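You operate a simulated robot arm through the tools that you are given. There is no shell and no other tool.

Carry out the task below with a simulated robot arm. There is one attempt and no reset: what you move stays moved.

Task
Put the white plug on the bench top behind the furnace away on the bench facing the furnace. Put the amber bottle labelled "blue" from the bench top behind the furnace on the top shelf of the middle bay and the amber bottle labelled "yellow" on the yellow roll. Open the top drawer of the middle unit, take the short blue-block pipe and leave it in the top middle drawer space and shut the drawer again. Take the yellow gauge and leave it on the red tray. Put the red funnel on the middle wall bench. Do these in any order. Set down upright: amber bottle, short blue-block pipe, yellow gauge.

The check looks at the end state, three seconds after you hand in, the way a careful person would. Anything else that was tipped, shoved, dropped, spilled or broken makes it a failure.

Robot
A 7-joint arm with a two-finger parallel gripper on a trunk, on a base that moves. Base frame: it is fixed to the floor where the robot stands at the start and does not move with it; the origin is under the middle of the robot, x ahead of it, y to its left, z up. Readings come in mm, degrees, newtons and seconds.
With the tool pointing down near the work surface it reaches from about 280 to 720 mm from the robot's upright axis, wherever it stands. Its first joint turns from -166.0 to 166.0 degrees. Places, roughly: amber bottle [-2750, -3500, 750]; bench facing the furnace [-6100, -3200, 800]; middle wall bench [-3200, 1800, 900]; red funnel (7x7x7 cm) [-5900, -100, 800]; red tray (13x10x2 cm) [-3900, -5000, 1000]; short blue-block pipe (8x4x7 cm) [-5900, -1000, 800]; top drawer of the middle unit [-3400, -2000, 600]; top middle drawer space [-3400, -2000, 600]; top shelf of the middle bay [-4700, -4900, 1600]; white plug (11x7x7 cm) [-2600, -3000, 800]; yellow gauge [-5750, -1000, 750]; yellow roll (7x7x3 cm) [-3000, -3500, 800]. Payload 3.43 kg.
The TCP is the grasp point between the finger pads, 34 mm short of the fingertips. In the tool frame z runs along the fingers and y along their closing line. Largest opening 128 mm; finger width 24, thickness 12; the body of the gripper, 48 by 130 mm, starts 96 mm behind the TCP.
Orientation is told as [roll, pitch, yaw] about the base's x, y, z axes, in that order, counted from this pose: with the fingers straight down and closing along the base's y, the tool's x points along the base's -x, its y along +y and its z along -z.

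Tools
- The arm moves only by the tool send_rows. Its argument "rows" is a list of rows, each a list of 7 numbers: the shift along the base's x, y, z in mm, then the turn, a rotation vector about the base's x, y, z in degrees, then the opening, from 0 (shut) to 1 (fully open). In form: [[tx, ty, tz, rx, ry, rz, gripper], ...]. A call has 1 to 20 rows; each row shifts and turns the commanded pose from where the row before left it. Rows are played at 5 a second. More than 50 mm and 8.6 degrees between two rows, or a gripper value outside its range, and nothing of the call is played. A pose out of reach is approached as far as the arm can. The call stops where the force on the tool passes 40 N (or 10 N more than at its start, if that is more) or the arm is blocked; 0.2 s more then pass. The fingers move at their own pace (about 108 mm/s each) and stop on an object; they squeeze with about 26 N. The grip force told is the motor's: it shows also when the fingers shut on nothing. Time passes only in rows, and 0.2 s behind the last, so rows that do not move let the fingers close. It gives the time, the measured TCP pose, the force on the tool (base axes), the opening and the grip force at its end, in the units of the frame above (readings bear some noise), with the torque about the TCP (base axes, N m) and any sound that the robot's microphone picked up.
- Cameras (640 x 400 px; columns grow to the right, rows downward): "scene" is now at [0.8, 141.2, 1452.4]; the picture's right is [0.02, -1.00, 0.00], its down [-0.49, -0.01, -0.87] and it looks along [0.87, 0.02, -0.49] (base axes); focal length 286 px, centre (320, 200). "wrist" rides on the gripper at [76, -11, -160] in the tool frame; the picture's right is [0.15, 0.99, 0.00], its down [-0.88, 0.13, -0.46] and it looks along [-0.45, 0.07, 0.89] (tool axes); focal length 234 px, centre (320, 200). There is no depth. A picture from a camera that has moved, and an enlarged one, comes with that camera's place and axes in the base frame and with its lens.
- get_image(camera): a new picture of that camera. The clock stands still meanwhile.
- lift_body(by): slides the trunk up (or, below 0, down) by that many mm; the arm and the scene camera ride with it, the base frame stays. It gives what a move gives, with no picture.
- steer(legs): drives the robot by 1 to 6 legs, each [ahead, left, turn to the left] in mm, mm and degrees, along the robot's own axes; the way and the turn of a leg run together, so that a leg with both is an arc; at most 1500 mm and 180 degrees a leg. The arm and the cameras ride along, it lands a little off, and it stops where it bumps. It gives what a move gives.
- head_to(pan, tilt): turns the head with the scene camera to pan (to the left, within 86 degrees either way) and tilt (down, from -29 to 69), counted from straight ahead of the robot. It gives what a move gives.
- close_up(camera, box): a new picture of the part [left, top, right, bottom] of that camera's present view, enlarged. The clock stands still meanwhile.
- finish_job(): hands the job in; it is judged then, once.

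Places have to be worked out from the pictures, the camera data and where the tool is seen. Open the gripper and draw the arm clear of the work before you hand the job in, unless the task says otherwise.

The tools are called after ">>>" by a JSON object that holds its "op" and its "data". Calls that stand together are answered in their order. send_rows: Moves the arm, as the interface text tells. Its arguments: {"type":"object","properties":{"rows":{"type":"array"}},"required":["rows"]} The other tools are called the same way: lift_body (by) moves the trunk up or down; steer (legs) drives the base; head_to (pan, tilt) turns the head that bears the scene camera; get_image (camera) takes a picture; close_up (camera, box) takes an enlarged picture of a part of a camera's view; finish_job () hands the job in.

At the start:

```text
time: 0.0
position: [422.1, 32.4, 1148.7]
tool_rot: [0.0, 0.0, 0.0]
ft_force: [0.9, 0.8, 0.1]
wrist_torque: [-0.02, -0.01, -0.02]
width: 127.8
grip_force: 0.1
trunk travel left (down, up): [-150.0, 174.0]
robot x, y, heading: [-2.3, -2.2, -0.2]
head pan, tilt (commanded): [1.3, 29.6]
```

scene: 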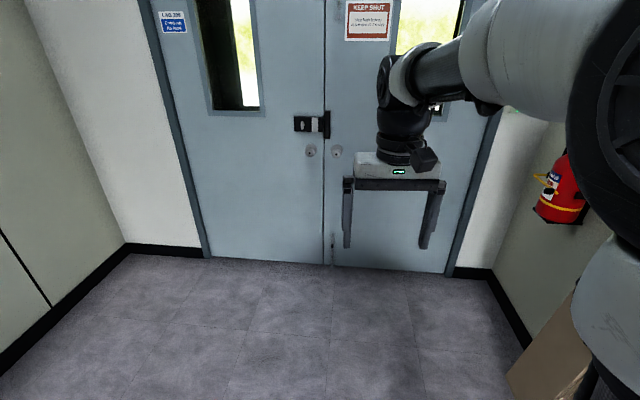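
wrist: 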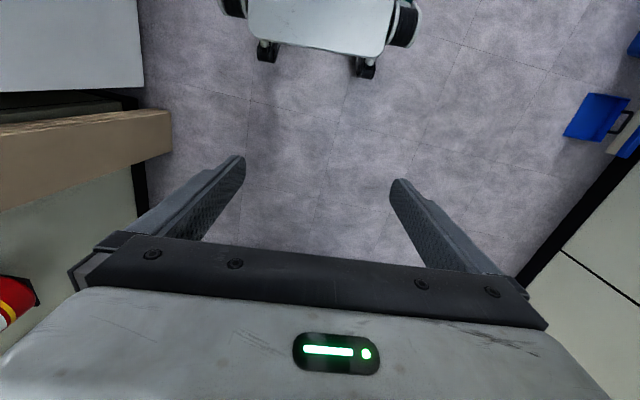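

The robot faces a double door; all the work lies behind me (negative x). I look around with the head first before driving.

>>> {"op": "head_to", "data": {"pan": 86, "tilt": 20}}

>>> {"op": "get_image", "data": {"camera": "scene"}}

>>> {"op": "head_to", "data": {"pan": -86, "tilt": 20}}

>>> {"op": "get_image", "data": {"camera": "scene"}}

```text
time: 1.6
position: [423.4, 32.4, 1149.3]
tool_rot: [0.0, 0.0, 0.0]
ft_force: [-1.0, 0.7, 0.6]
wrist_torque: [0.0, -0.02, 0.01]
width: 128.2
grip_force: 0.1
trunk travel left (down, up): [-150.0, 174.0]
robot x, y, heading: [-2.9, -4.1, -0.2]
head pan, tilt (commanded): [85.9, 20.0]
```

```text
taken
camera scene: at [-83.1, 232.0, 1467.8], right [1.0, -0.07, 0.0], down [-0.02, -0.34, -0.94], along [0.07, 0.94, -0.34], focal length 286 px, centre (320, 200)
```

scene: 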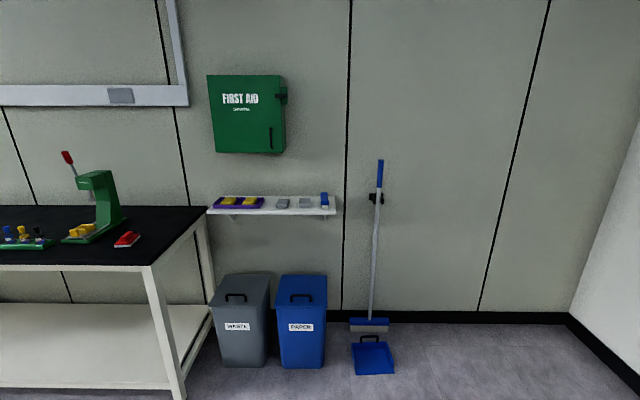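

```text
time: 4.2
position: [421.2, 32.4, 1149.5]
tool_rot: [-0.1, -0.1, 0.0]
ft_force: [-0.4, 0.3, 0.3]
wrist_torque: [0.02, 0.0, 0.02]
width: 128.0
grip_force: 0.0
trunk travel left (down, up): [-150.0, 174.0]
robot x, y, heading: [0.3, -1.2, -0.0]
head pan, tilt (commanded): [-85.9, 20.0]
```

```text
taken
camera scene: at [-83.2, 46.2, 1467.8], right [-1.0, -0.07, 0.0], down [-0.02, 0.34, -0.94], along [0.07, -0.94, -0.34], focal length 286 px, centre (320, 200)
```

scene: 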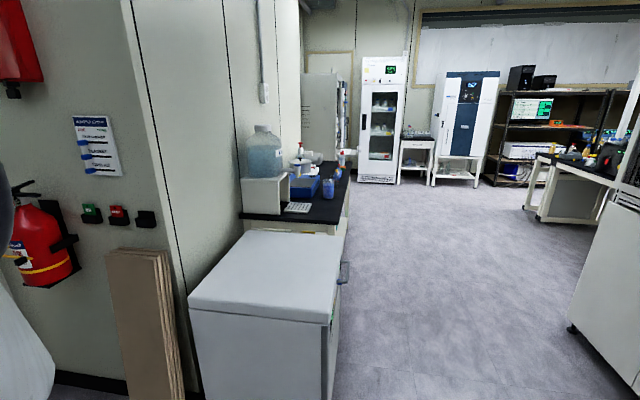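

The room opens toward -x. There's about 1.5 m of free floor on my left, so I turn left in place to face the room.

>>> {"op": "steer", "data": {"legs": [[0, 0, 90], [0, 0, 90]]}}

>>> {"op": "head_to", "data": {"pan": 0, "tilt": 15}}

>>> {"op": "get_image", "data": {"camera": "scene"}}

>>> {"op": "head_to", "data": {"pan": 50, "tilt": 15}}

>>> {"op": "get_image", "data": {"camera": "scene"}}

>>> {"op": "head_to", "data": {"pan": -50, "tilt": 15}}

>>> {"op": "get_image", "data": {"camera": "scene"}}

```text
time: 12.4
position: [-423.1, -29.0, 1148.1]
tool_rot: [0.1, 0.0, 179.6]
ft_force: [0.0, 0.9, -0.3]
wrist_torque: [0.02, -0.01, 0.01]
width: 127.9
grip_force: 0.2
trunk travel left (down, up): [-150.0, 174.0]
robot x, y, heading: [3.9, -0.8, 179.6]
head pan, tilt (commanded): [-85.9, 20.0]
```

```text
time: 14.0
position: [-421.8, -29.3, 1149.7]
tool_rot: [0.1, -0.1, 179.6]
ft_force: [-0.8, 0.5, 0.2]
wrist_torque: [0.05, -0.02, 0.05]
width: 128.0
grip_force: 0.0
trunk travel left (down, up): [-150.0, 174.0]
robot x, y, heading: [0.9, 0.7, 179.6]
head pan, tilt (commanded): [0.0, 15.0]
```

```text
taken
camera scene: at [-4.2, -140.8, 1476.0], right [0.01, 1.0, 0.0], down [0.26, 0.0, -0.97], along [-0.97, 0.01, -0.26], focal length 286 px, centre (320, 200)
```

scene: 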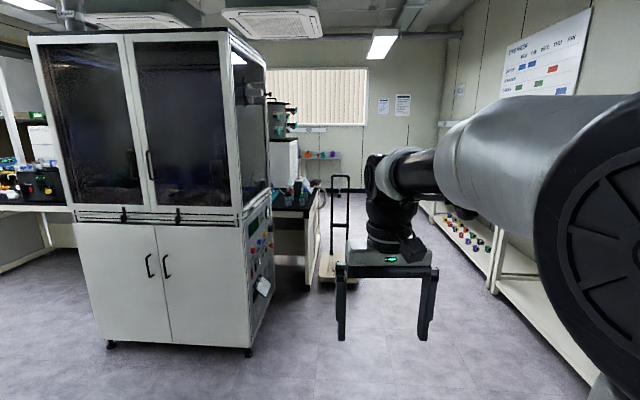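

```text
time: 15.2
position: [-421.6, -30.0, 1149.0]
tool_rot: [0.0, 0.0, 179.6]
ft_force: [-0.2, -0.2, 0.2]
wrist_torque: [0.0, 0.01, 0.01]
width: 128.0
grip_force: 0.1
trunk travel left (down, up): [-150.0, 174.0]
robot x, y, heading: [2.4, -0.6, 179.8]
head pan, tilt (commanded): [50.0, 15.0]
```

```text
taken
camera scene: at [28.6, -212.6, 1476.0], right [-0.76, 0.65, 0.0], down [0.17, 0.2, -0.97], along [-0.63, -0.74, -0.26], focal length 286 px, centre (320, 200)
```

scene: 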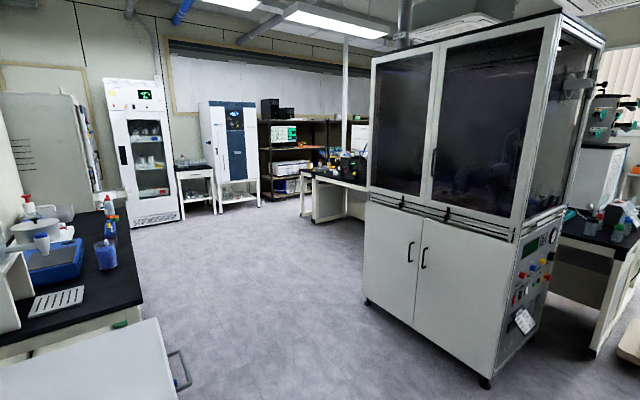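

```text
time: 17.0
position: [-422.1, -30.1, 1146.7]
tool_rot: [-0.1, 0.0, 179.6]
ft_force: [0.2, 1.0, 0.3]
wrist_torque: [-0.01, 0.01, 0.01]
width: 128.0
grip_force: 0.1
trunk travel left (down, up): [-150.0, 174.0]
robot x, y, heading: [-2.9, 1.6, 179.3]
head pan, tilt (commanded): [-50.0, 15.0]
```

```text
taken
camera scene: at [29.6, -69.6, 1476.0], right [0.77, 0.64, 0.0], down [0.17, -0.2, -0.97], along [-0.62, 0.74, -0.26], focal length 286 px, centre (320, 200)
```

scene: 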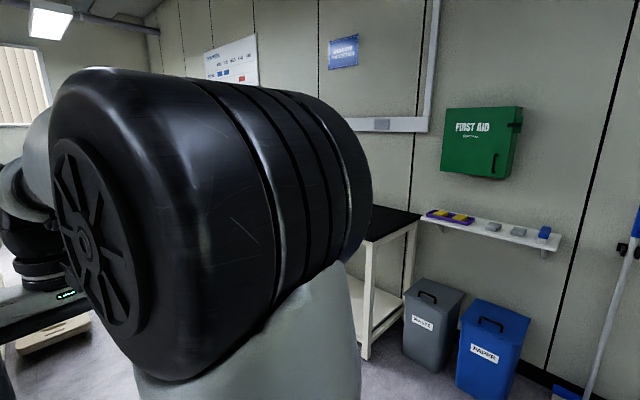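

I've located the tall hood (front at x≈-1600, y -590…-1560), and the bench behind it around (-2800,-3100). I drive down the aisle between freezer and hood toward -y and look again.

>>> {"op": "steer", "data": {"legs": [[850, 0, 0], [0, 0, 90], [1500, 0, 0], [700, 0, 0]]}}

>>> {"op": "head_to", "data": {"pan": 0, "tilt": 15}}

>>> {"op": "get_image", "data": {"camera": "scene"}}

>>> {"op": "head_to", "data": {"pan": -60, "tilt": 15}}

>>> {"op": "get_image", "data": {"camera": "scene"}}

```text
time: 35.8
position: [-992.3, -2640.5, 1149.4]
tool_rot: [0.0, -0.1, -93.8]
ft_force: [-0.7, -1.1, -0.2]
wrist_torque: [0.0, 0.0, 0.0]
width: 127.9
grip_force: 0.0
trunk travel left (down, up): [-150.0, 174.0]
robot x, y, heading: [-995.1, -2219.0, -93.5]
head pan, tilt (commanded): [-50.0, 15.0]
```

```text
time: 37.0
position: [-992.8, -2640.3, 1148.6]
tool_rot: [0.1, 0.0, -93.8]
ft_force: [-0.2, 0.0, 0.3]
wrist_torque: [0.01, 0.02, -0.01]
width: 128.1
grip_force: 0.1
trunk travel left (down, up): [-150.0, 174.0]
robot x, y, heading: [-997.9, -2217.7, -94.0]
head pan, tilt (commanded): [0.0, 15.0]
```

```text
taken
camera scene: at [-857.4, -2231.3, 1476.0], right [-1.0, 0.07, 0.0], down [0.02, 0.26, -0.97], along [-0.07, -0.96, -0.26], focal length 286 px, centre (320, 200)
```

scene: 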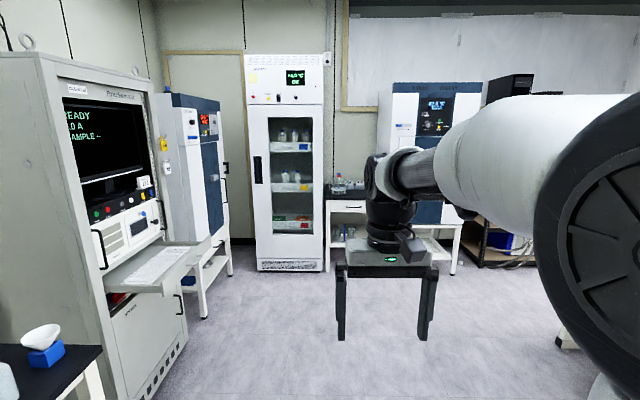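

```text
time: 38.3
position: [-992.7, -2639.9, 1149.4]
tool_rot: [0.0, 0.0, -93.8]
ft_force: [-0.5, -1.0, 0.3]
wrist_torque: [0.02, -0.01, 0.02]
width: 128.1
grip_force: 0.1
trunk travel left (down, up): [-150.0, 174.0]
robot x, y, heading: [-993.9, -2220.7, -93.8]
head pan, tilt (commanded): [-60.0, 15.0]
```

```text
taken
camera scene: at [-934.9, -2179.4, 1476.0], right [-0.44, 0.9, 0.0], down [0.23, 0.11, -0.97], along [-0.87, -0.43, -0.26], focal length 286 px, centre (320, 200)
```

scene: 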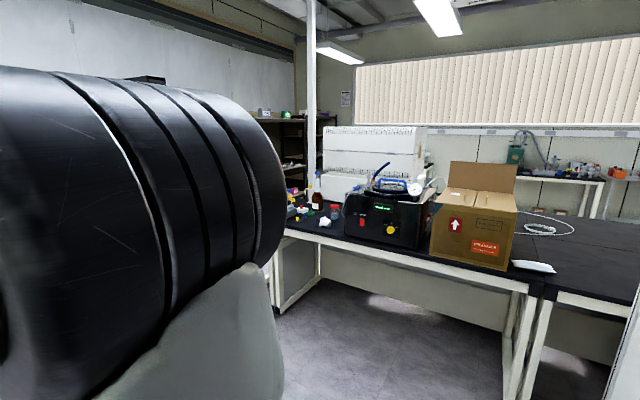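

I see the bench with an amber bottle, black pump and boxes. I turn to face -x and slide to y≈-3250 for a better look.

>>> {"op": "steer", "data": {"legs": [[0, 0, -86], [0, 1000, 0], [250, 0, 0]]}}

>>> {"op": "head_to", "data": {"pan": 0, "tilt": 20}}

>>> {"op": "get_image", "data": {"camera": "scene"}}

>>> {"op": "head_to", "data": {"pan": 45, "tilt": 20}}

>>> {"op": "get_image", "data": {"camera": "scene"}}

```text
time: 53.4
position: [-1601.3, -3306.6, 1150.3]
tool_rot: [0.0, 0.0, -175.8]
ft_force: [0.5, 0.3, 0.0]
wrist_torque: [0.02, 0.02, 0.02]
width: 128.0
grip_force: 0.1
trunk travel left (down, up): [-150.0, 174.0]
robot x, y, heading: [-1184.2, -3243.5, -175.9]
head pan, tilt (commanded): [-60.0, 15.0]
```

```text
time: 54.7
position: [-1600.8, -3306.6, 1149.6]
tool_rot: [-0.2, 0.0, -175.9]
ft_force: [-0.2, -0.3, 0.3]
wrist_torque: [-0.01, 0.01, 0.0]
width: 127.7
grip_force: 0.0
trunk travel left (down, up): [-150.0, 174.0]
robot x, y, heading: [-1181.8, -3241.3, -175.8]
head pan, tilt (commanded): [0.0, 20.0]
```

```text
taken
camera scene: at [-1175.9, -3384.4, 1467.8], right [-0.07, 1.0, 0.0], down [0.34, 0.02, -0.94], along [-0.94, -0.07, -0.34], focal length 286 px, centre (320, 200)
```

scene: 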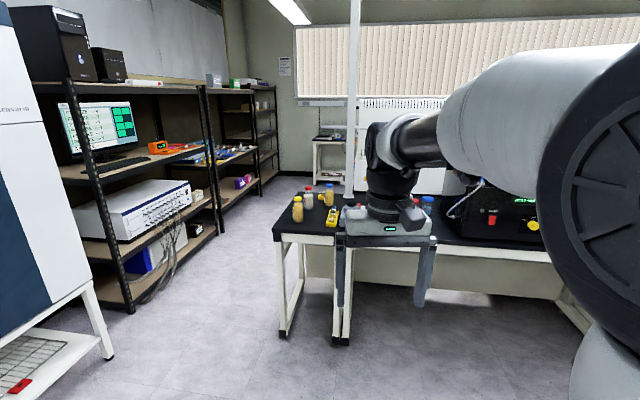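

```text
time: 55.8
position: [-1601.6, -3306.8, 1148.8]
tool_rot: [0.0, 0.1, -175.9]
ft_force: [0.5, -0.3, -0.2]
wrist_torque: [-0.01, 0.0, 0.0]
width: 128.2
grip_force: 0.0
trunk travel left (down, up): [-150.0, 174.0]
robot x, y, heading: [-1182.1, -3238.4, -176.1]
head pan, tilt (commanded): [45.0, 20.0]
```

```text
taken
camera scene: at [-1143.9, -3448.1, 1467.8], right [-0.76, 0.65, 0.0], down [0.22, 0.26, -0.94], along [-0.62, -0.71, -0.34], focal length 286 px, centre (320, 200)
```

scene: 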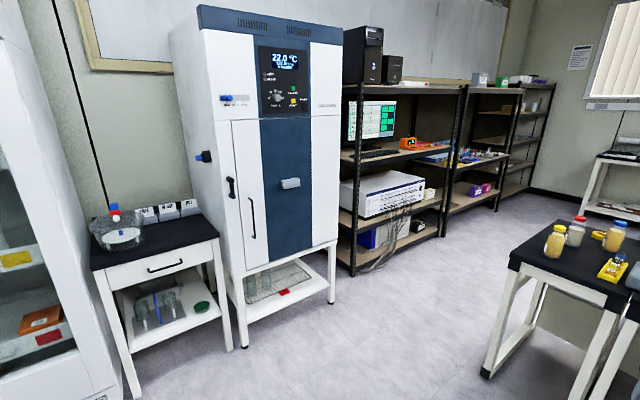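

The bottles sit on the bench's left end (edge about x≈-2660, top z≈730). I drive closer to identify them.

>>> {"op": "steer", "data": {"legs": [[800, 0, -4]]}}

>>> {"op": "head_to", "data": {"pan": 10, "tilt": 35}}

>>> {"op": "get_image", "data": {"camera": "scene"}}

>>> {"op": "get_image", "data": {"camera": "wrist"}}

```text
time: 60.1
position: [-2409.2, -3300.0, 1149.4]
tool_rot: [0.0, -0.1, 179.6]
ft_force: [-0.1, 0.2, -0.4]
wrist_torque: [-0.01, 0.0, -0.01]
width: 127.8
grip_force: 0.1
trunk travel left (down, up): [-150.0, 174.0]
robot x, y, heading: [-1988.5, -3271.0, 179.5]
head pan, tilt (commanded): [45.0, 20.0]
```

```text
time: 61.2
position: [-2409.1, -3300.4, 1148.2]
tool_rot: [0.1, 0.0, 179.6]
ft_force: [-0.1, -0.4, -0.1]
wrist_torque: [0.04, -0.03, -0.02]
width: 128.1
grip_force: 0.1
trunk travel left (down, up): [-150.0, 174.0]
robot x, y, heading: [-1986.8, -3268.5, 179.6]
head pan, tilt (commanded): [10.0, 35.0]
```

```text
taken
camera scene: at [-1985.1, -3426.6, 1444.0], right [-0.17, 0.99, 0.0], down [0.57, 0.1, -0.82], along [-0.81, -0.14, -0.57], focal length 286 px, centre (320, 200)
```

scene: 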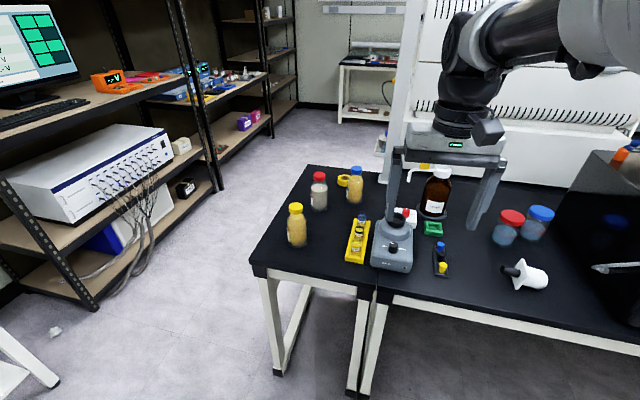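

```text
taken
camera wrist: at [-2333.1, -3290.4, 1307.6], right [0.14, -0.99, 0.0], down [-0.88, -0.12, 0.46], along [-0.45, -0.06, -0.89], focal length 234 px, centre (320, 200)
```

wrist: 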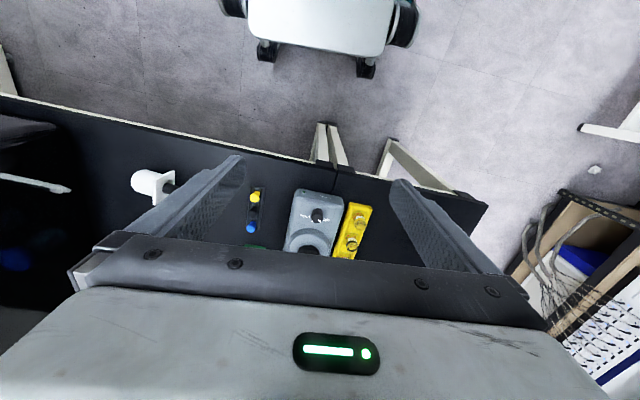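

I zoom in on the bench to read the labels and identify the objects.

>>> {"op": "close_up", "data": {"camera": "scene", "box": [260, 150, 420, 280]}}

>>> {"op": "close_up", "data": {"camera": "scene", "box": [390, 150, 560, 300]}}

>>> {"op": "head_to", "data": {"pan": -20, "tilt": 30}}

>>> {"op": "get_image", "data": {"camera": "scene"}}

```text
3.08 times, centred on (340, 215) of scene
camera zoom: at [-1985.1, -3426.6, 1444.0], right [-0.17, 0.99, 0.0], down [0.57, 0.1, -0.82], along [-0.81, -0.14, -0.57], focal length 879 px, centre (258, 154)
```

zoom: 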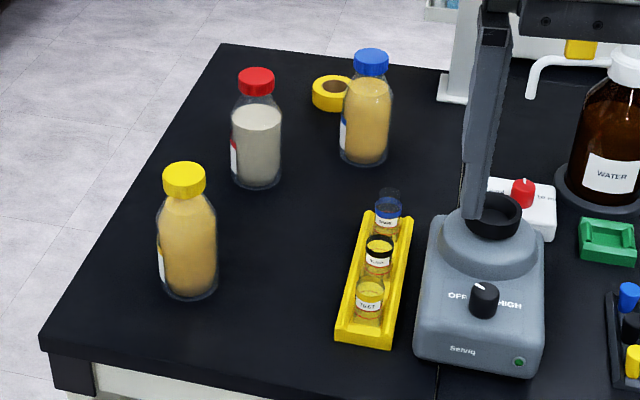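

```text
2.67 times, centred on (475, 225) of scene
camera zoom: at [-1985.1, -3426.6, 1444.0], right [-0.17, 0.99, 0.0], down [0.57, 0.1, -0.82], along [-0.81, -0.14, -0.57], focal length 762 px, centre (-93, 133)
```

zoom: 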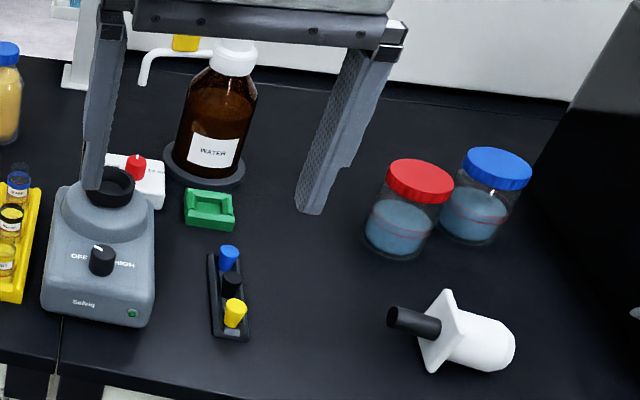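

```text
time: 62.1
position: [-2410.1, -3300.2, 1150.0]
tool_rot: [0.1, 0.0, 179.6]
ft_force: [0.5, 0.2, 0.6]
wrist_torque: [0.02, 0.03, 0.01]
width: 128.0
grip_force: 0.1
trunk travel left (down, up): [-150.0, 174.0]
robot x, y, heading: [-1985.7, -3270.0, 179.7]
head pan, tilt (commanded): [-20.0, 30.0]
```

```text
taken
camera scene: at [-1983.1, -3380.4, 1451.7], right [0.35, 0.94, 0.0], down [0.47, -0.17, -0.87], along [-0.81, 0.3, -0.5], focal length 286 px, centre (320, 200)
```

scene: 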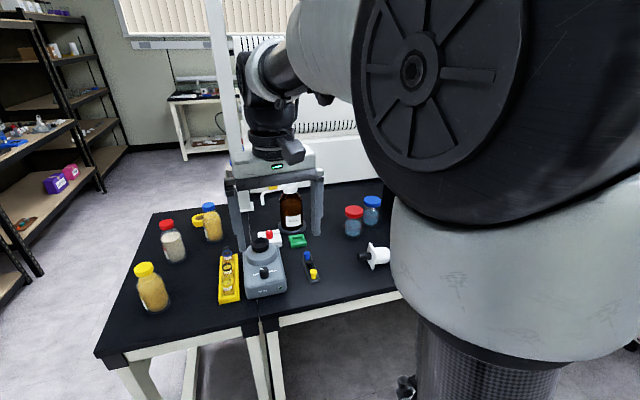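

Three bottles stand on the left bench (caps yellow, red, blue), with labels facing -y; the yellow roll (tape) is behind them. I slide left to read the labels from that side.

>>> {"op": "steer", "data": {"legs": [[0, 750, 0]]}}

>>> {"op": "head_to", "data": {"pan": -15, "tilt": 30}}

>>> {"op": "get_image", "data": {"camera": "scene"}}

>>> {"op": "get_image", "data": {"camera": "wrist"}}

```text
time: 69.8
position: [-2406.5, -4066.4, 1149.4]
tool_rot: [0.0, 0.0, -179.2]
ft_force: [-0.3, 0.1, 0.4]
wrist_torque: [0.01, 0.0, 0.01]
width: 128.1
grip_force: 0.0
trunk travel left (down, up): [-150.0, 174.0]
robot x, y, heading: [-1980.6, -4025.2, -179.0]
head pan, tilt (commanded): [-20.0, 30.0]
```

```text
time: 70.5
position: [-2406.1, -4064.6, 1148.6]
tool_rot: [0.0, 0.1, -179.1]
ft_force: [0.2, -0.1, 0.8]
wrist_torque: [-0.02, -0.03, -0.01]
width: 128.0
grip_force: 0.1
trunk travel left (down, up): [-150.0, 174.0]
robot x, y, heading: [-1982.8, -4025.4, -178.9]
head pan, tilt (commanded): [-15.0, 30.0]
```

```text
taken
camera scene: at [-1979.7, -4143.8, 1451.8], right [0.24, 0.97, 0.0], down [0.48, -0.12, -0.87], along [-0.84, 0.21, -0.5], focal length 286 px, centre (320, 200)
```

scene: 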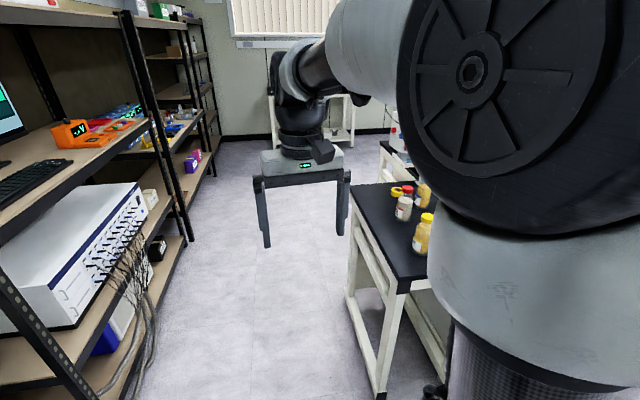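

```text
taken
camera wrist: at [-2329.2, -4053.7, 1307.6], right [0.16, -0.99, 0.0], down [-0.88, -0.14, 0.46], along [-0.45, -0.07, -0.89], focal length 234 px, centre (320, 200)
```

wrist: 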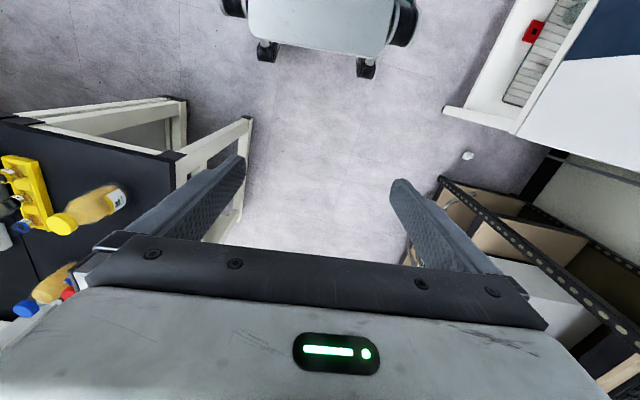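

>>> {"op": "close_up", "data": {"camera": "scene", "box": [380, 170, 440, 260]}}

>>> {"op": "close_up", "data": {"camera": "wrist", "box": [0, 160, 140, 320]}}

>>> {"op": "close_up", "data": {"camera": "scene", "box": [0, 60, 220, 180]}}

```text
4.44 times, centred on (410, 215) of scene
camera zoom: at [-1979.7, -4143.8, 1451.8], right [0.24, 0.97, 0.0], down [0.48, -0.12, -0.87], along [-0.84, 0.21, -0.5], focal length 1270 px, centre (-80, 133)
```

zoom: 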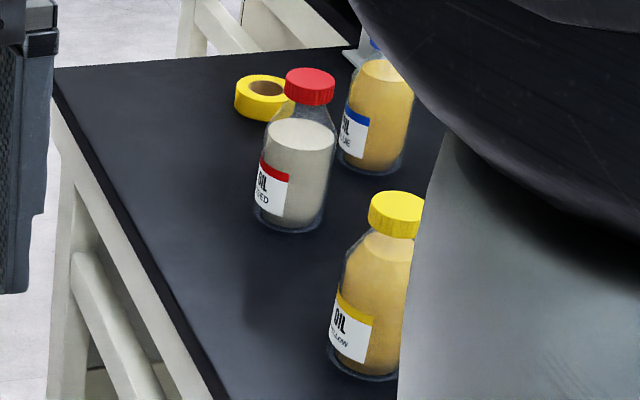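

```text
2.50 times, centred on (70, 240) of wrist
camera zoom: at [-2329.2, -4053.7, 1307.6], right [0.16, -0.99, 0.0], down [-0.88, -0.14, 0.46], along [-0.45, -0.07, -0.89], focal length 585 px, centre (945, 100)
```

zoom: 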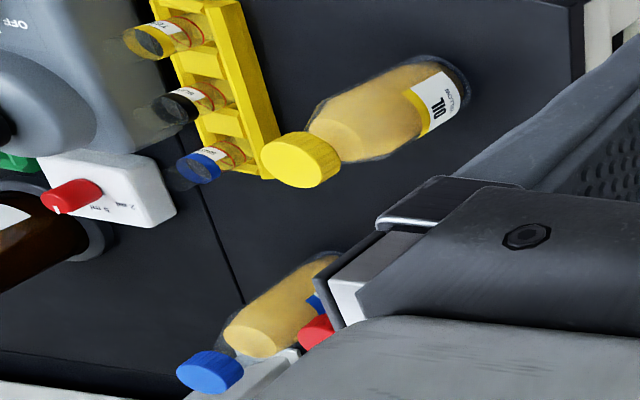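

```text
2.91 times, centred on (110, 120) of scene
camera zoom: at [-1979.7, -4143.8, 1451.8], right [0.24, 0.97, 0.0], down [0.48, -0.12, -0.87], along [-0.84, 0.21, -0.5], focal length 831 px, centre (931, 433)
```

zoom: 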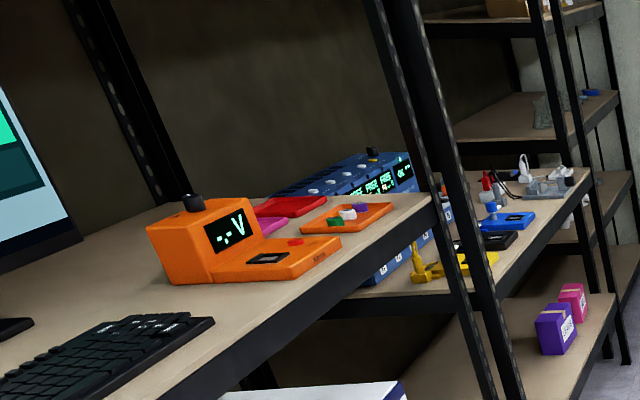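

Labels confirmed: yellow cap = "OIL YELLOW", blue cap = "OIL BLUE", red cap = "OIL RED" (not wanted). Before choosing a grasp for the high shelf, I test here in free space how high the arm can reach with the tool down.

>>> {"op": "lift_body", "data": {"by": 174}}

>>> {"op": "send_rows", "data": {"rows": [[0, 0, 50, 0, 0, 0, 1], [0, 0, 50, 0, 0, 0, 1], [0, 0, 50, 0, 0, 0, 1], [0, 0, 50, 0, 0, 0, 1], [0, 0, 50, 0, 0, 0, 1], [0, 0, 50, 0, 0, 0, 1], [0, 0, 50, 0, 0, 0, 1], [0, 0, 0, 0, 0, 0, 1]]}}

>>> {"op": "get_image", "data": {"camera": "scene"}}

```text
time: 72.4
position: [-2405.7, -4065.7, 1323.2]
tool_rot: [0.0, 0.0, -179.1]
ft_force: [-0.4, 0.4, 0.2]
wrist_torque: [0.01, 0.0, 0.01]
width: 127.8
grip_force: 0.1
trunk travel left (down, up): [-324.0, 0.0]
robot x, y, heading: [-1981.2, -4027.9, -179.3]
head pan, tilt (commanded): [-15.0, 30.0]
```

```text
time: 74.2
position: [-2389.6, -4066.7, 1542.9]
tool_rot: [0.0, -0.1, -179.1]
ft_force: [-0.4, -0.4, 0.2]
wrist_torque: [-0.03, 0.0, -0.01]
width: 128.0
grip_force: 0.1
out of reach, approached as far as the arm can: row 5, 6, 7
trunk travel left (down, up): [-324.0, 0.0]
robot x, y, heading: [-1985.0, -4031.0, -179.1]
head pan, tilt (commanded): [-15.0, 30.0]
```

```text
taken
camera scene: at [-1979.7, -4143.8, 1625.8], right [0.24, 0.97, 0.0], down [0.48, -0.12, -0.87], along [-0.84, 0.21, -0.5], focal length 286 px, centre (320, 200)
```

scene: 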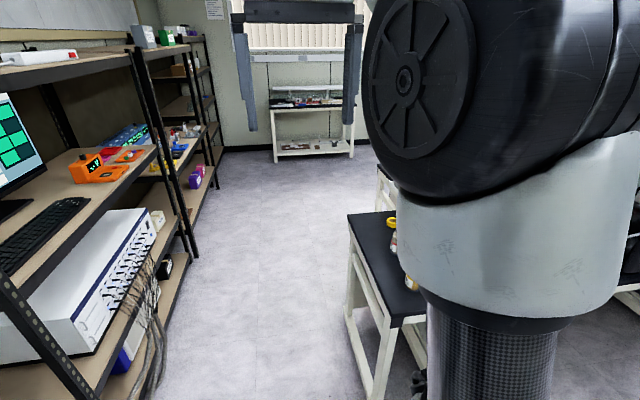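

Tool-down tops out at z≈1543, so the high shelf needs a forward-tilted tool. I test tilting the tool forward and reaching z≈1680.

>>> {"op": "send_rows", "data": {"rows": [[0, 0, -10, 0, 8.5, 0, 1], [0, 0, -10, 0, 8.5, 0, 1], [0, 0, -10, 0, 8.5, 0, 1], [0, 0, 0, 0, 8.5, 0, 1], [0, 0, 0, 0, 8.5, 0, 1], [0, 0, 0, 0, 8.5, 0, 1], [0, 0, 0, 0, 8.5, 0, 1], [0, 0, 0, 0, 8.5, 0, 1], [-30, 0, 30, 0, 0, 0, 1], [-30, 0, 30, 0, 0, 0, 1], [-30, 0, 30, 0, 0, 0, 1], [0, 0, 0, 0, 0, 0, 1]]}}

>>> {"op": "get_image", "data": {"camera": "scene"}}

>>> {"op": "get_image", "data": {"camera": "wrist"}}

```text
time: 75.2
position: [-2432.0, -4062.8, 1430.6]
tool_rot: [-1.2, -20.1, -179.2]
ft_force: [-0.5, -0.4, 0.8]
wrist_torque: [0.02, -0.04, -0.01]
width: 128.1
grip_force: 0.1
trunk travel left (down, up): [-324.0, 0.0]
robot x, y, heading: [-1983.0, -4024.8, -179.2]
head pan, tilt (commanded): [-15.0, 30.0]
stopped in row 4: the arm was blocked; the commanded pose is now the measured one
```

```text
taken
camera scene: at [-1982.2, -4144.7, 1633.2], right [0.23, 0.97, 0.0], down [0.42, -0.1, -0.9], along [-0.88, 0.21, -0.43], focal length 286 px, centre (320, 200)
```

scene: 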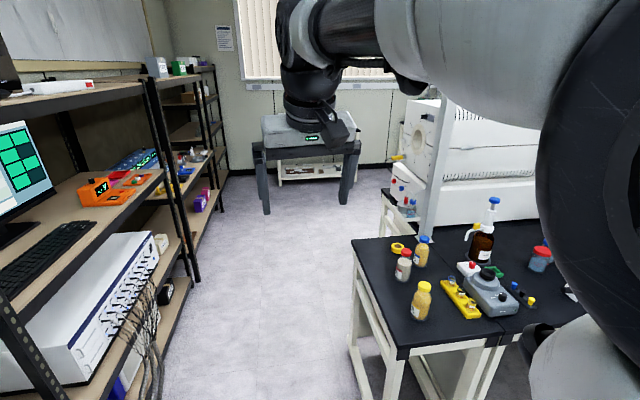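

```text
taken
camera wrist: at [-2304.7, -4053.9, 1552.8], right [0.15, -0.99, -0.07], down [-0.67, -0.15, 0.73], along [-0.73, -0.06, -0.68], focal length 234 px, centre (320, 200)
```

wrist: 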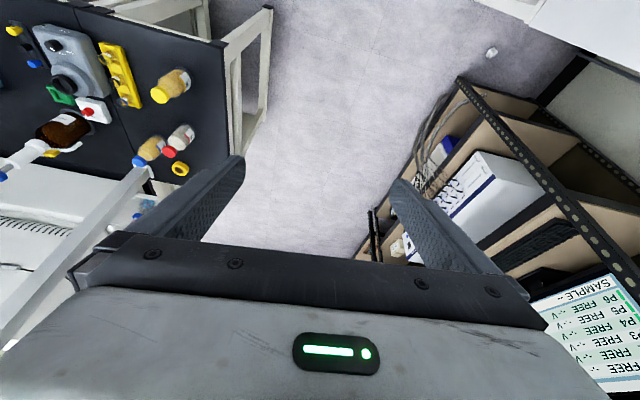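

The arm brushed its own head when reconfiguring; pose is now tilted 20°. I continue tilting from this lower pose in small steps.

>>> {"op": "send_rows", "data": {"rows": [[0, 0, 0, 0, 8.5, 0, 1], [0, 0, 0, 0, 8.5, 0, 1], [0, 0, 0, 0, 8.5, 0, 1], [0, 0, 0, 0, 8.5, 0, 1], [0, 0, 0, 0, 8.5, 0, 1], [0, 0, 0, 0, 0, 0, 1]]}}

>>> {"op": "send_rows", "data": {"rows": [[0, 0, 40, 0, 0, 0, 1], [0, 0, 40, 0, 0, 0, 1], [0, 0, 40, 0, 0, 0, 1], [0, 0, 40, 0, 0, 0, 1], [0, 0, 40, 0, 0, 0, 1], [0, 0, 40, 0, 0, 0, 1], [0, 0, 0, 0, 0, 0, 1]]}}

>>> {"op": "get_image", "data": {"camera": "scene"}}

>>> {"op": "get_image", "data": {"camera": "wrist"}}

```text
time: 76.8
position: [-2437.8, -4015.0, 1416.3]
tool_rot: [3.6, -60.7, 171.2]
ft_force: [-0.5, -0.6, -0.1]
wrist_torque: [0.01, 0.0, -0.04]
width: 128.1
grip_force: 0.0
trunk travel left (down, up): [-324.0, 0.0]
robot x, y, heading: [-1985.6, -4025.6, -179.0]
head pan, tilt (commanded): [-15.0, 30.0]
stopped in row 6: the arm was blocked; the commanded pose is now the measured one
```

```text
time: 78.4
position: [-2435.1, -4016.8, 1655.4]
tool_rot: [3.4, -60.8, 171.6]
ft_force: [-0.3, 0.9, -0.7]
wrist_torque: [0.0, 0.02, 0.01]
width: 127.7
grip_force: 0.0
trunk travel left (down, up): [-324.0, 0.0]
robot x, y, heading: [-1983.5, -4024.2, -179.3]
head pan, tilt (commanded): [-15.0, 30.0]
```

```text
taken
camera scene: at [-1982.4, -4150.1, 1631.1], right [0.17, 0.98, 0.0], down [0.44, -0.08, -0.89], along [-0.88, 0.16, -0.45], focal length 286 px, centre (320, 200)
```

scene: 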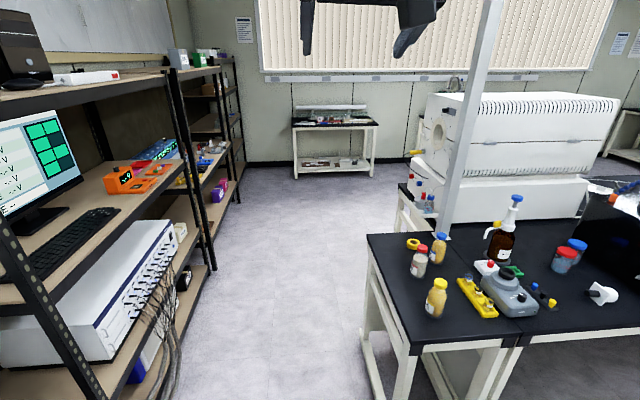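

```text
taken
camera wrist: at [-2258.0, -4022.6, 1664.9], right [-0.02, -0.99, -0.1], down [-0.04, -0.1, 0.99], along [-1.0, 0.03, -0.04], focal length 234 px, centre (320, 200)
```

wrist: 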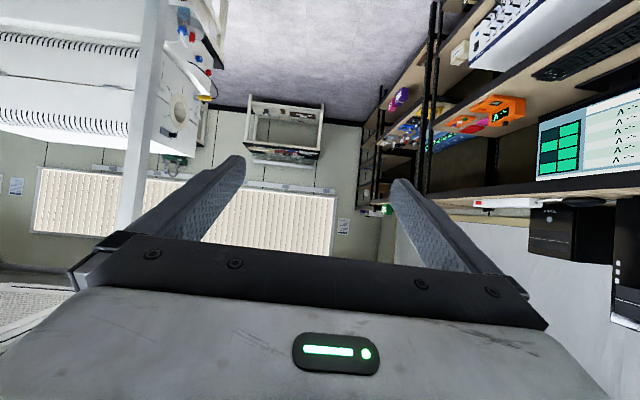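

With 60° tilt z≈1655 is easily reachable. I test a 45° tilt at the needed height since it gives better clearance on the bench.

>>> {"op": "send_rows", "data": {"rows": [[0, 0, 0, 0, -8, 0, 1], [0, 0, 0, 0, -8, 0, 1], [0, 0, 20, 0, 0, 0, 1], [0, 0, 20, 0, 0, 0, 1], [0, 0, 20, 0, 0, 0, 1], [0, 0, 0, 0, 0, 0, 1]]}}

```text
time: 79.8
position: [-2436.0, -4015.8, 1717.6]
tool_rot: [0.1, -45.0, 174.3]
ft_force: [-0.2, 0.5, 0.0]
wrist_torque: [0.04, 0.0, -0.03]
width: 128.1
grip_force: 0.1
trunk travel left (down, up): [-324.0, 0.0]
robot x, y, heading: [-1986.0, -4028.7, -179.0]
head pan, tilt (commanded): [-15.0, 30.0]
```

The 45° tilt reaches z≈1717 comfortably, so I'll take the blue-labelled bottle with a 45° tilted tool from the aisle. I drive to about (-3120,-4080) and turn to face +y.

>>> {"op": "steer", "data": {"legs": [[1130, 40, 0], [0, 0, -90]]}}

>>> {"op": "head_to", "data": {"pan": -10, "tilt": 45}}

>>> {"op": "get_image", "data": {"camera": "scene"}}

>>> {"op": "get_image", "data": {"camera": "wrist"}}

```text
time: 87.3
position: [-3462.4, -3830.4, 1717.3]
tool_rot: [0.2, -45.0, 140.8]
ft_force: [0.2, 0.1, 0.1]
wrist_torque: [-0.04, 0.01, -0.01]
width: 128.2
grip_force: 0.1
trunk travel left (down, up): [-324.0, 0.0]
robot x, y, heading: [-3090.6, -4084.3, 147.6]
head pan, tilt (commanded): [-15.0, 30.0]
stopped in leg 2: the robot was blocked; the commanded pose is now the measured one
```

```text
time: 88.1
position: [-3461.8, -3829.2, 1716.7]
tool_rot: [0.1, -44.9, 140.8]
ft_force: [0.0, 0.2, 0.3]
wrist_torque: [0.01, -0.02, -0.02]
width: 128.2
grip_force: 0.0
trunk travel left (down, up): [-324.0, 0.0]
robot x, y, heading: [-3090.4, -4084.9, 147.5]
head pan, tilt (commanded): [-10.0, 45.0]
```

```text
taken
camera scene: at [-3150.5, -4197.0, 1607.9], right [0.68, 0.73, 0.0], down [0.49, -0.45, -0.75], along [-0.55, 0.51, -0.67], focal length 286 px, centre (320, 200)
```

scene: 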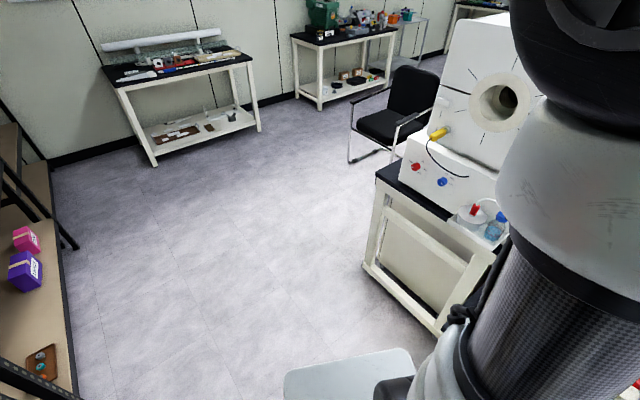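

```text
taken
camera wrist: at [-3326.0, -3926.3, 1774.6], right [-0.54, -0.83, -0.1], down [-0.32, 0.09, 0.94], along [-0.78, 0.55, -0.31], focal length 234 px, centre (320, 200)
```

wrist: 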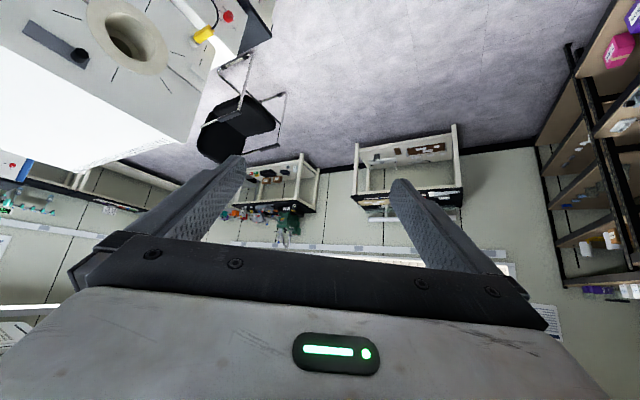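

The base corner touched something while turning (bench leg, likely). I slide away from the bench to mid-aisle, then finish the turn.

>>> {"op": "steer", "data": {"legs": [[0, 170, 0], [0, 0, -57]]}}

>>> {"op": "head_to", "data": {"pan": -5, "tilt": 50}}

>>> {"op": "get_image", "data": {"camera": "scene"}}

>>> {"op": "get_image", "data": {"camera": "wrist"}}

```text
time: 93.0
position: [-3177.5, -3785.8, 1718.6]
tool_rot: [0.1, -45.1, 84.6]
ft_force: [-0.4, 0.3, 0.2]
wrist_torque: [0.0, 0.0, 0.02]
width: 127.9
grip_force: 0.1
trunk travel left (down, up): [-324.0, 0.0]
robot x, y, heading: [-3187.7, -4235.3, 91.2]
head pan, tilt (commanded): [-10.0, 45.0]
```

```text
time: 93.7
position: [-3178.5, -3785.3, 1717.5]
tool_rot: [0.2, -45.2, 84.6]
ft_force: [0.1, -0.6, -0.7]
wrist_torque: [0.01, 0.01, 0.01]
width: 128.1
grip_force: 0.0
trunk travel left (down, up): [-324.0, 0.0]
robot x, y, heading: [-3185.3, -4236.6, 91.0]
head pan, tilt (commanded): [-5.0, 50.0]
```

```text
taken
camera scene: at [-3317.6, -4253.9, 1596.3], right [1.0, -0.06, 0.0], down [-0.05, -0.76, -0.64], along [0.04, 0.64, -0.77], focal length 286 px, centre (320, 200)
```

scene: 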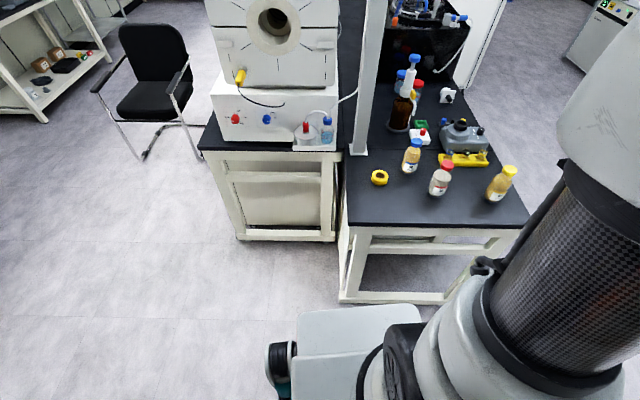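

```text
taken
camera wrist: at [-3181.6, -3952.6, 1775.4], right [-0.99, -0.01, -0.1], down [-0.1, 0.31, 0.95], along [0.02, 0.95, -0.31], focal length 234 px, centre (320, 200)
```

wrist: 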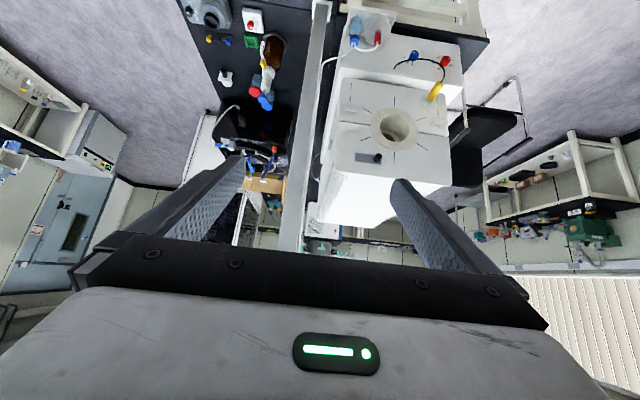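

Clear view now: bench left edge y≈-3690, the base protrudes ~400 mm forward. Blue-cap bottle ≈(-2905,-3443), yellow ≈(-2630,-3610), roll ≈(-3035,-3497). I shift right/forward a bit, lower the trunk and aim the tool.

>>> {"op": "steer", "data": {"legs": [[0, -135, 0], [95, 0, 0]]}}

>>> {"op": "lift_body", "data": {"by": -174}}

>>> {"op": "send_rows", "data": {"rows": [[0, 0, -50, 0, 0, -7, 1], [0, 0, -50, 0, 0, -7, 1], [0, 0, -50, 0, 0, -6, 1], [0, 0, -50, 0, 0, 0, 1], [0, 0, -50, 0, 0, 0, 1], [0, 0, -50, 0, 0, 0, 1], [0, 0, 0, 0, 0, 0, 1]]}}

>>> {"op": "get_image", "data": {"camera": "wrist"}}

>>> {"op": "get_image", "data": {"camera": "scene"}}

```text
time: 96.4
position: [-3042.1, -3684.7, 1715.6]
tool_rot: [0.0, -45.0, 84.5]
ft_force: [0.3, 0.9, -0.3]
wrist_torque: [-0.04, 0.0, 0.0]
width: 128.3
grip_force: 0.1
trunk travel left (down, up): [-324.0, 0.0]
robot x, y, heading: [-3052.3, -4137.3, 91.2]
head pan, tilt (commanded): [-5.0, 50.0]
```

```text
time: 98.3
position: [-3042.4, -3687.8, 1542.8]
tool_rot: [0.0, -45.0, 84.4]
ft_force: [-0.5, 0.0, 0.1]
wrist_torque: [0.01, -0.03, 0.0]
width: 128.0
grip_force: 0.0
trunk travel left (down, up): [-150.0, 174.0]
robot x, y, heading: [-3050.9, -4138.3, 91.3]
head pan, tilt (commanded): [-5.0, 50.0]
```

```text
time: 99.9
position: [-3038.7, -3691.2, 1241.1]
tool_rot: [0.2, -44.8, 64.5]
ft_force: [0.0, 0.4, -0.3]
wrist_torque: [0.02, -0.02, -0.01]
width: 127.7
grip_force: 0.1
trunk travel left (down, up): [-150.0, 174.0]
robot x, y, heading: [-3052.8, -4138.7, 91.5]
head pan, tilt (commanded): [-5.0, 50.0]
```

```text
taken
camera wrist: at [-3099.1, -3845.6, 1299.7], right [-0.94, 0.33, -0.1], down [0.01, 0.33, 0.94], along [0.34, 0.88, -0.32], focal length 234 px, centre (320, 200)
```

wrist: 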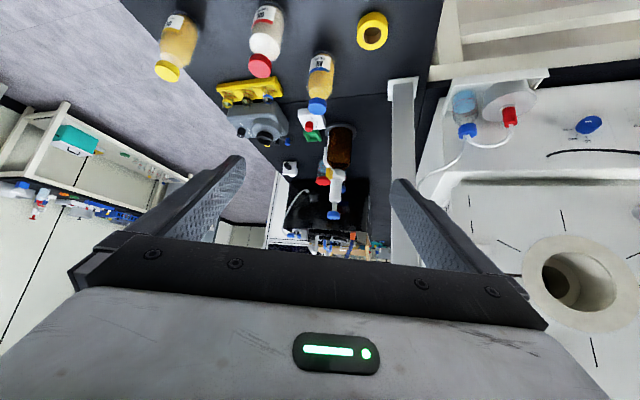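

```text
taken
camera scene: at [-3198.2, -4159.7, 1418.4], right [0.99, 0.13, 0.0], down [0.11, -0.79, -0.6], along [-0.08, 0.6, -0.8], focal length 286 px, centre (320, 200)
```

scene: 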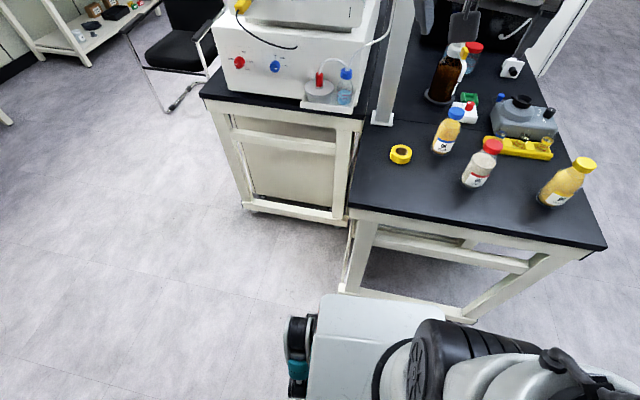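

From the wrist view the blue-labelled bottle is at ≈(-2912,-3449), cap centre z≈920. I move to a pre-grasp point 150 mm back along the tilted tool axis and re-check.

>>> {"op": "send_rows", "data": {"rows": [[11.6, 21, -40, 0, 0, 0, 1], [11.6, 21, -40, 0, 0, 0, 1], [11.6, 21, -40, 0, 0, 0, 1], [11.6, 21, -40, 0, 0, 0, 1], [11.6, 21, -40, 0, 0, 0, 1], [11.6, 21, -40, 0, 0, 0, 1], [11.6, 21, -40, 0, 0, 0, 1], [0, 0, 0, 0, 0, 0, 1]]}}

>>> {"op": "get_image", "data": {"camera": "wrist"}}

>>> {"op": "get_image", "data": {"camera": "scene"}}

```text
time: 101.7
position: [-2960.1, -3543.7, 961.9]
tool_rot: [0.0, -45.0, 64.6]
ft_force: [-0.6, 0.5, 0.0]
wrist_torque: [-0.01, 0.0, -0.01]
width: 127.9
grip_force: 0.1
trunk travel left (down, up): [-150.0, 174.0]
robot x, y, heading: [-3054.4, -4140.5, 91.1]
head pan, tilt (commanded): [-5.0, 50.0]
```

```text
taken
camera wrist: at [-3020.9, -3699.8, 1020.3], right [-0.94, 0.33, -0.1], down [0.01, 0.33, 0.94], along [0.35, 0.89, -0.31], focal length 234 px, centre (320, 200)
```

wrist: 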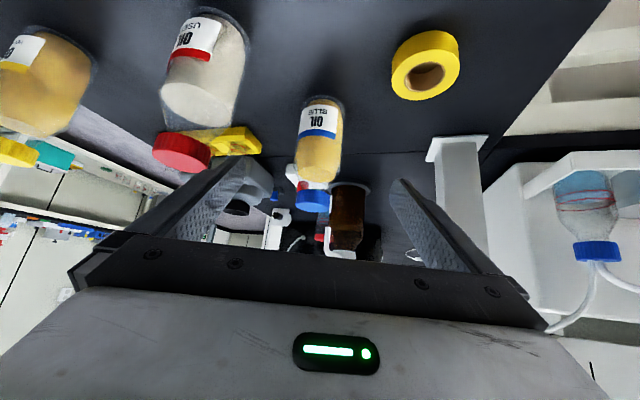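

```text
taken
camera scene: at [-3183.3, -4156.3, 1422.2], right [1.0, -0.06, 0.0], down [-0.05, -0.76, -0.64], along [0.04, 0.64, -0.77], focal length 286 px, centre (320, 200)
```

scene: 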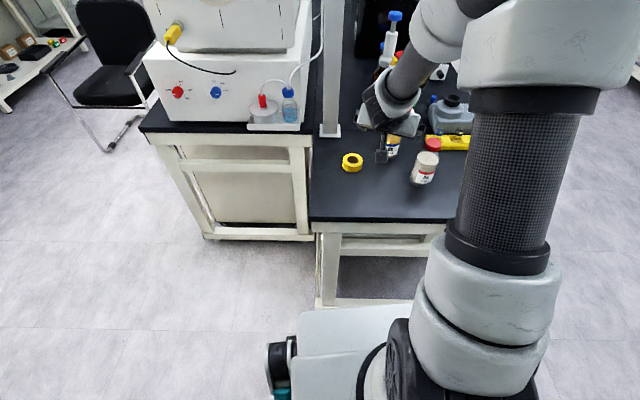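

The bottle lines up with the gripper's plane (≈(-2907,-3441)). I advance along the tool axis to grasp height z≈856 and then close.

>>> {"op": "send_rows", "data": {"rows": [[9.1, 19.2, -21.2, 0, 0, 0, 1], [9.1, 19.2, -21.2, 0, 0, 0, 1], [9.1, 19.2, -21.2, 0, 0, 0, 1], [9.1, 19.2, -21.2, 0, 0, 0, 1], [9.1, 19.2, -21.2, 0, 0, 0, 1], [5, 7, 0, 0, 0, 0, 1], [0, 0, 0, 0, 0, 0, 1]]}}

>>> {"op": "get_image", "data": {"camera": "wrist"}}

```text
time: 103.3
position: [-2909.6, -3435.3, 856.5]
tool_rot: [0.1, -45.1, 64.5]
ft_force: [0.6, -0.4, 1.0]
wrist_torque: [-0.02, -0.01, -0.04]
width: 127.8
grip_force: 0.1
trunk travel left (down, up): [-150.0, 174.0]
robot x, y, heading: [-3052.8, -4138.9, 91.4]
head pan, tilt (commanded): [-5.0, 50.0]
```

```text
taken
camera wrist: at [-2971.4, -3590.9, 914.0], right [-0.94, 0.33, -0.1], down [0.01, 0.33, 0.95], along [0.35, 0.89, -0.31], focal length 234 px, centre (320, 200)
```

wrist: 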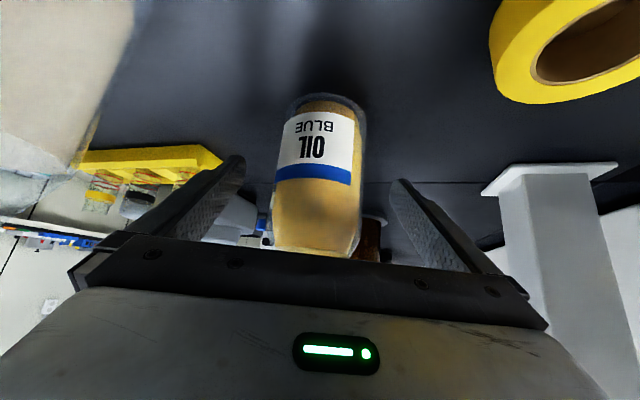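

The blue bottle sits between the pads at the right depth. I close the gripper.

>>> {"op": "send_rows", "data": {"rows": [[0, 0, 0, 0, 0, 0, 0.4], [0, 0, 0, 0, 0, 0, 0.2], [0, 0, 0, 0, 0, 0, 0], [0, 0, 0, 0, 0, 0, 0]]}}

```text
time: 104.3
position: [-2911.7, -3435.1, 855.6]
tool_rot: [-0.1, -45.0, 64.4]
ft_force: [1.0, 0.5, 0.1]
wrist_torque: [0.04, 0.02, 0.01]
width: 61.3
grip_force: 25.9
trunk travel left (down, up): [-150.0, 174.0]
robot x, y, heading: [-3049.3, -4136.8, 91.4]
head pan, tilt (commanded): [-5.0, 50.0]
```

Gripped at 61 mm width. I lift straight up and check the hold.

>>> {"op": "send_rows", "data": {"rows": [[0, 0, 20, 0, 0, 0, 0], [0, 0, 40, 0, 0, 0, 0], [0, 0, 40, 0, 0, 0, 0], [0, 0, 40, 0, 0, 0, 0], [0, 0, 40, 0, 0, 0, 0], [0, 0, 40, 0, 0, 0, 0], [0, 0, 0, 0, 0, 0, 0]]}}

>>> {"op": "get_image", "data": {"camera": "wrist"}}

>>> {"op": "get_image", "data": {"camera": "scene"}}

```text
time: 105.9
position: [-2911.4, -3433.3, 1076.2]
tool_rot: [0.0, -45.1, 64.6]
ft_force: [0.0, -0.1, -2.6]
wrist_torque: [0.02, -0.05, 0.01]
width: 61.1
grip_force: 26.0
trunk travel left (down, up): [-150.0, 174.0]
robot x, y, heading: [-3049.3, -4139.0, 91.2]
head pan, tilt (commanded): [-5.0, 50.0]
```

```text
taken
camera wrist: at [-2972.0, -3590.2, 1135.3], right [-0.94, 0.33, -0.1], down [0.01, 0.33, 0.94], along [0.35, 0.89, -0.31], focal length 234 px, centre (320, 200)
```

wrist: 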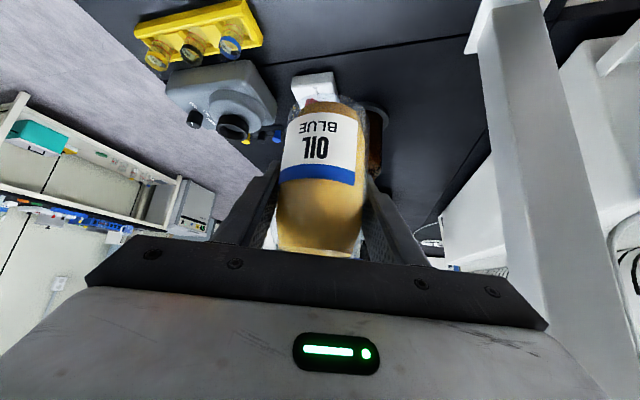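

```text
taken
camera scene: at [-3183.4, -4156.4, 1422.2], right [1.0, -0.06, 0.0], down [-0.05, -0.76, -0.64], along [0.04, 0.64, -0.77], focal length 286 px, centre (320, 200)
```

scene: 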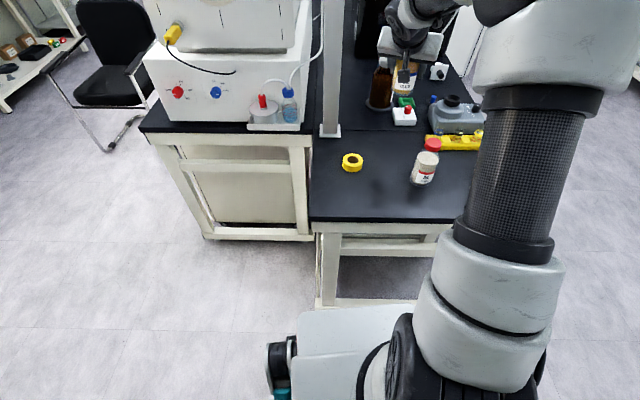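

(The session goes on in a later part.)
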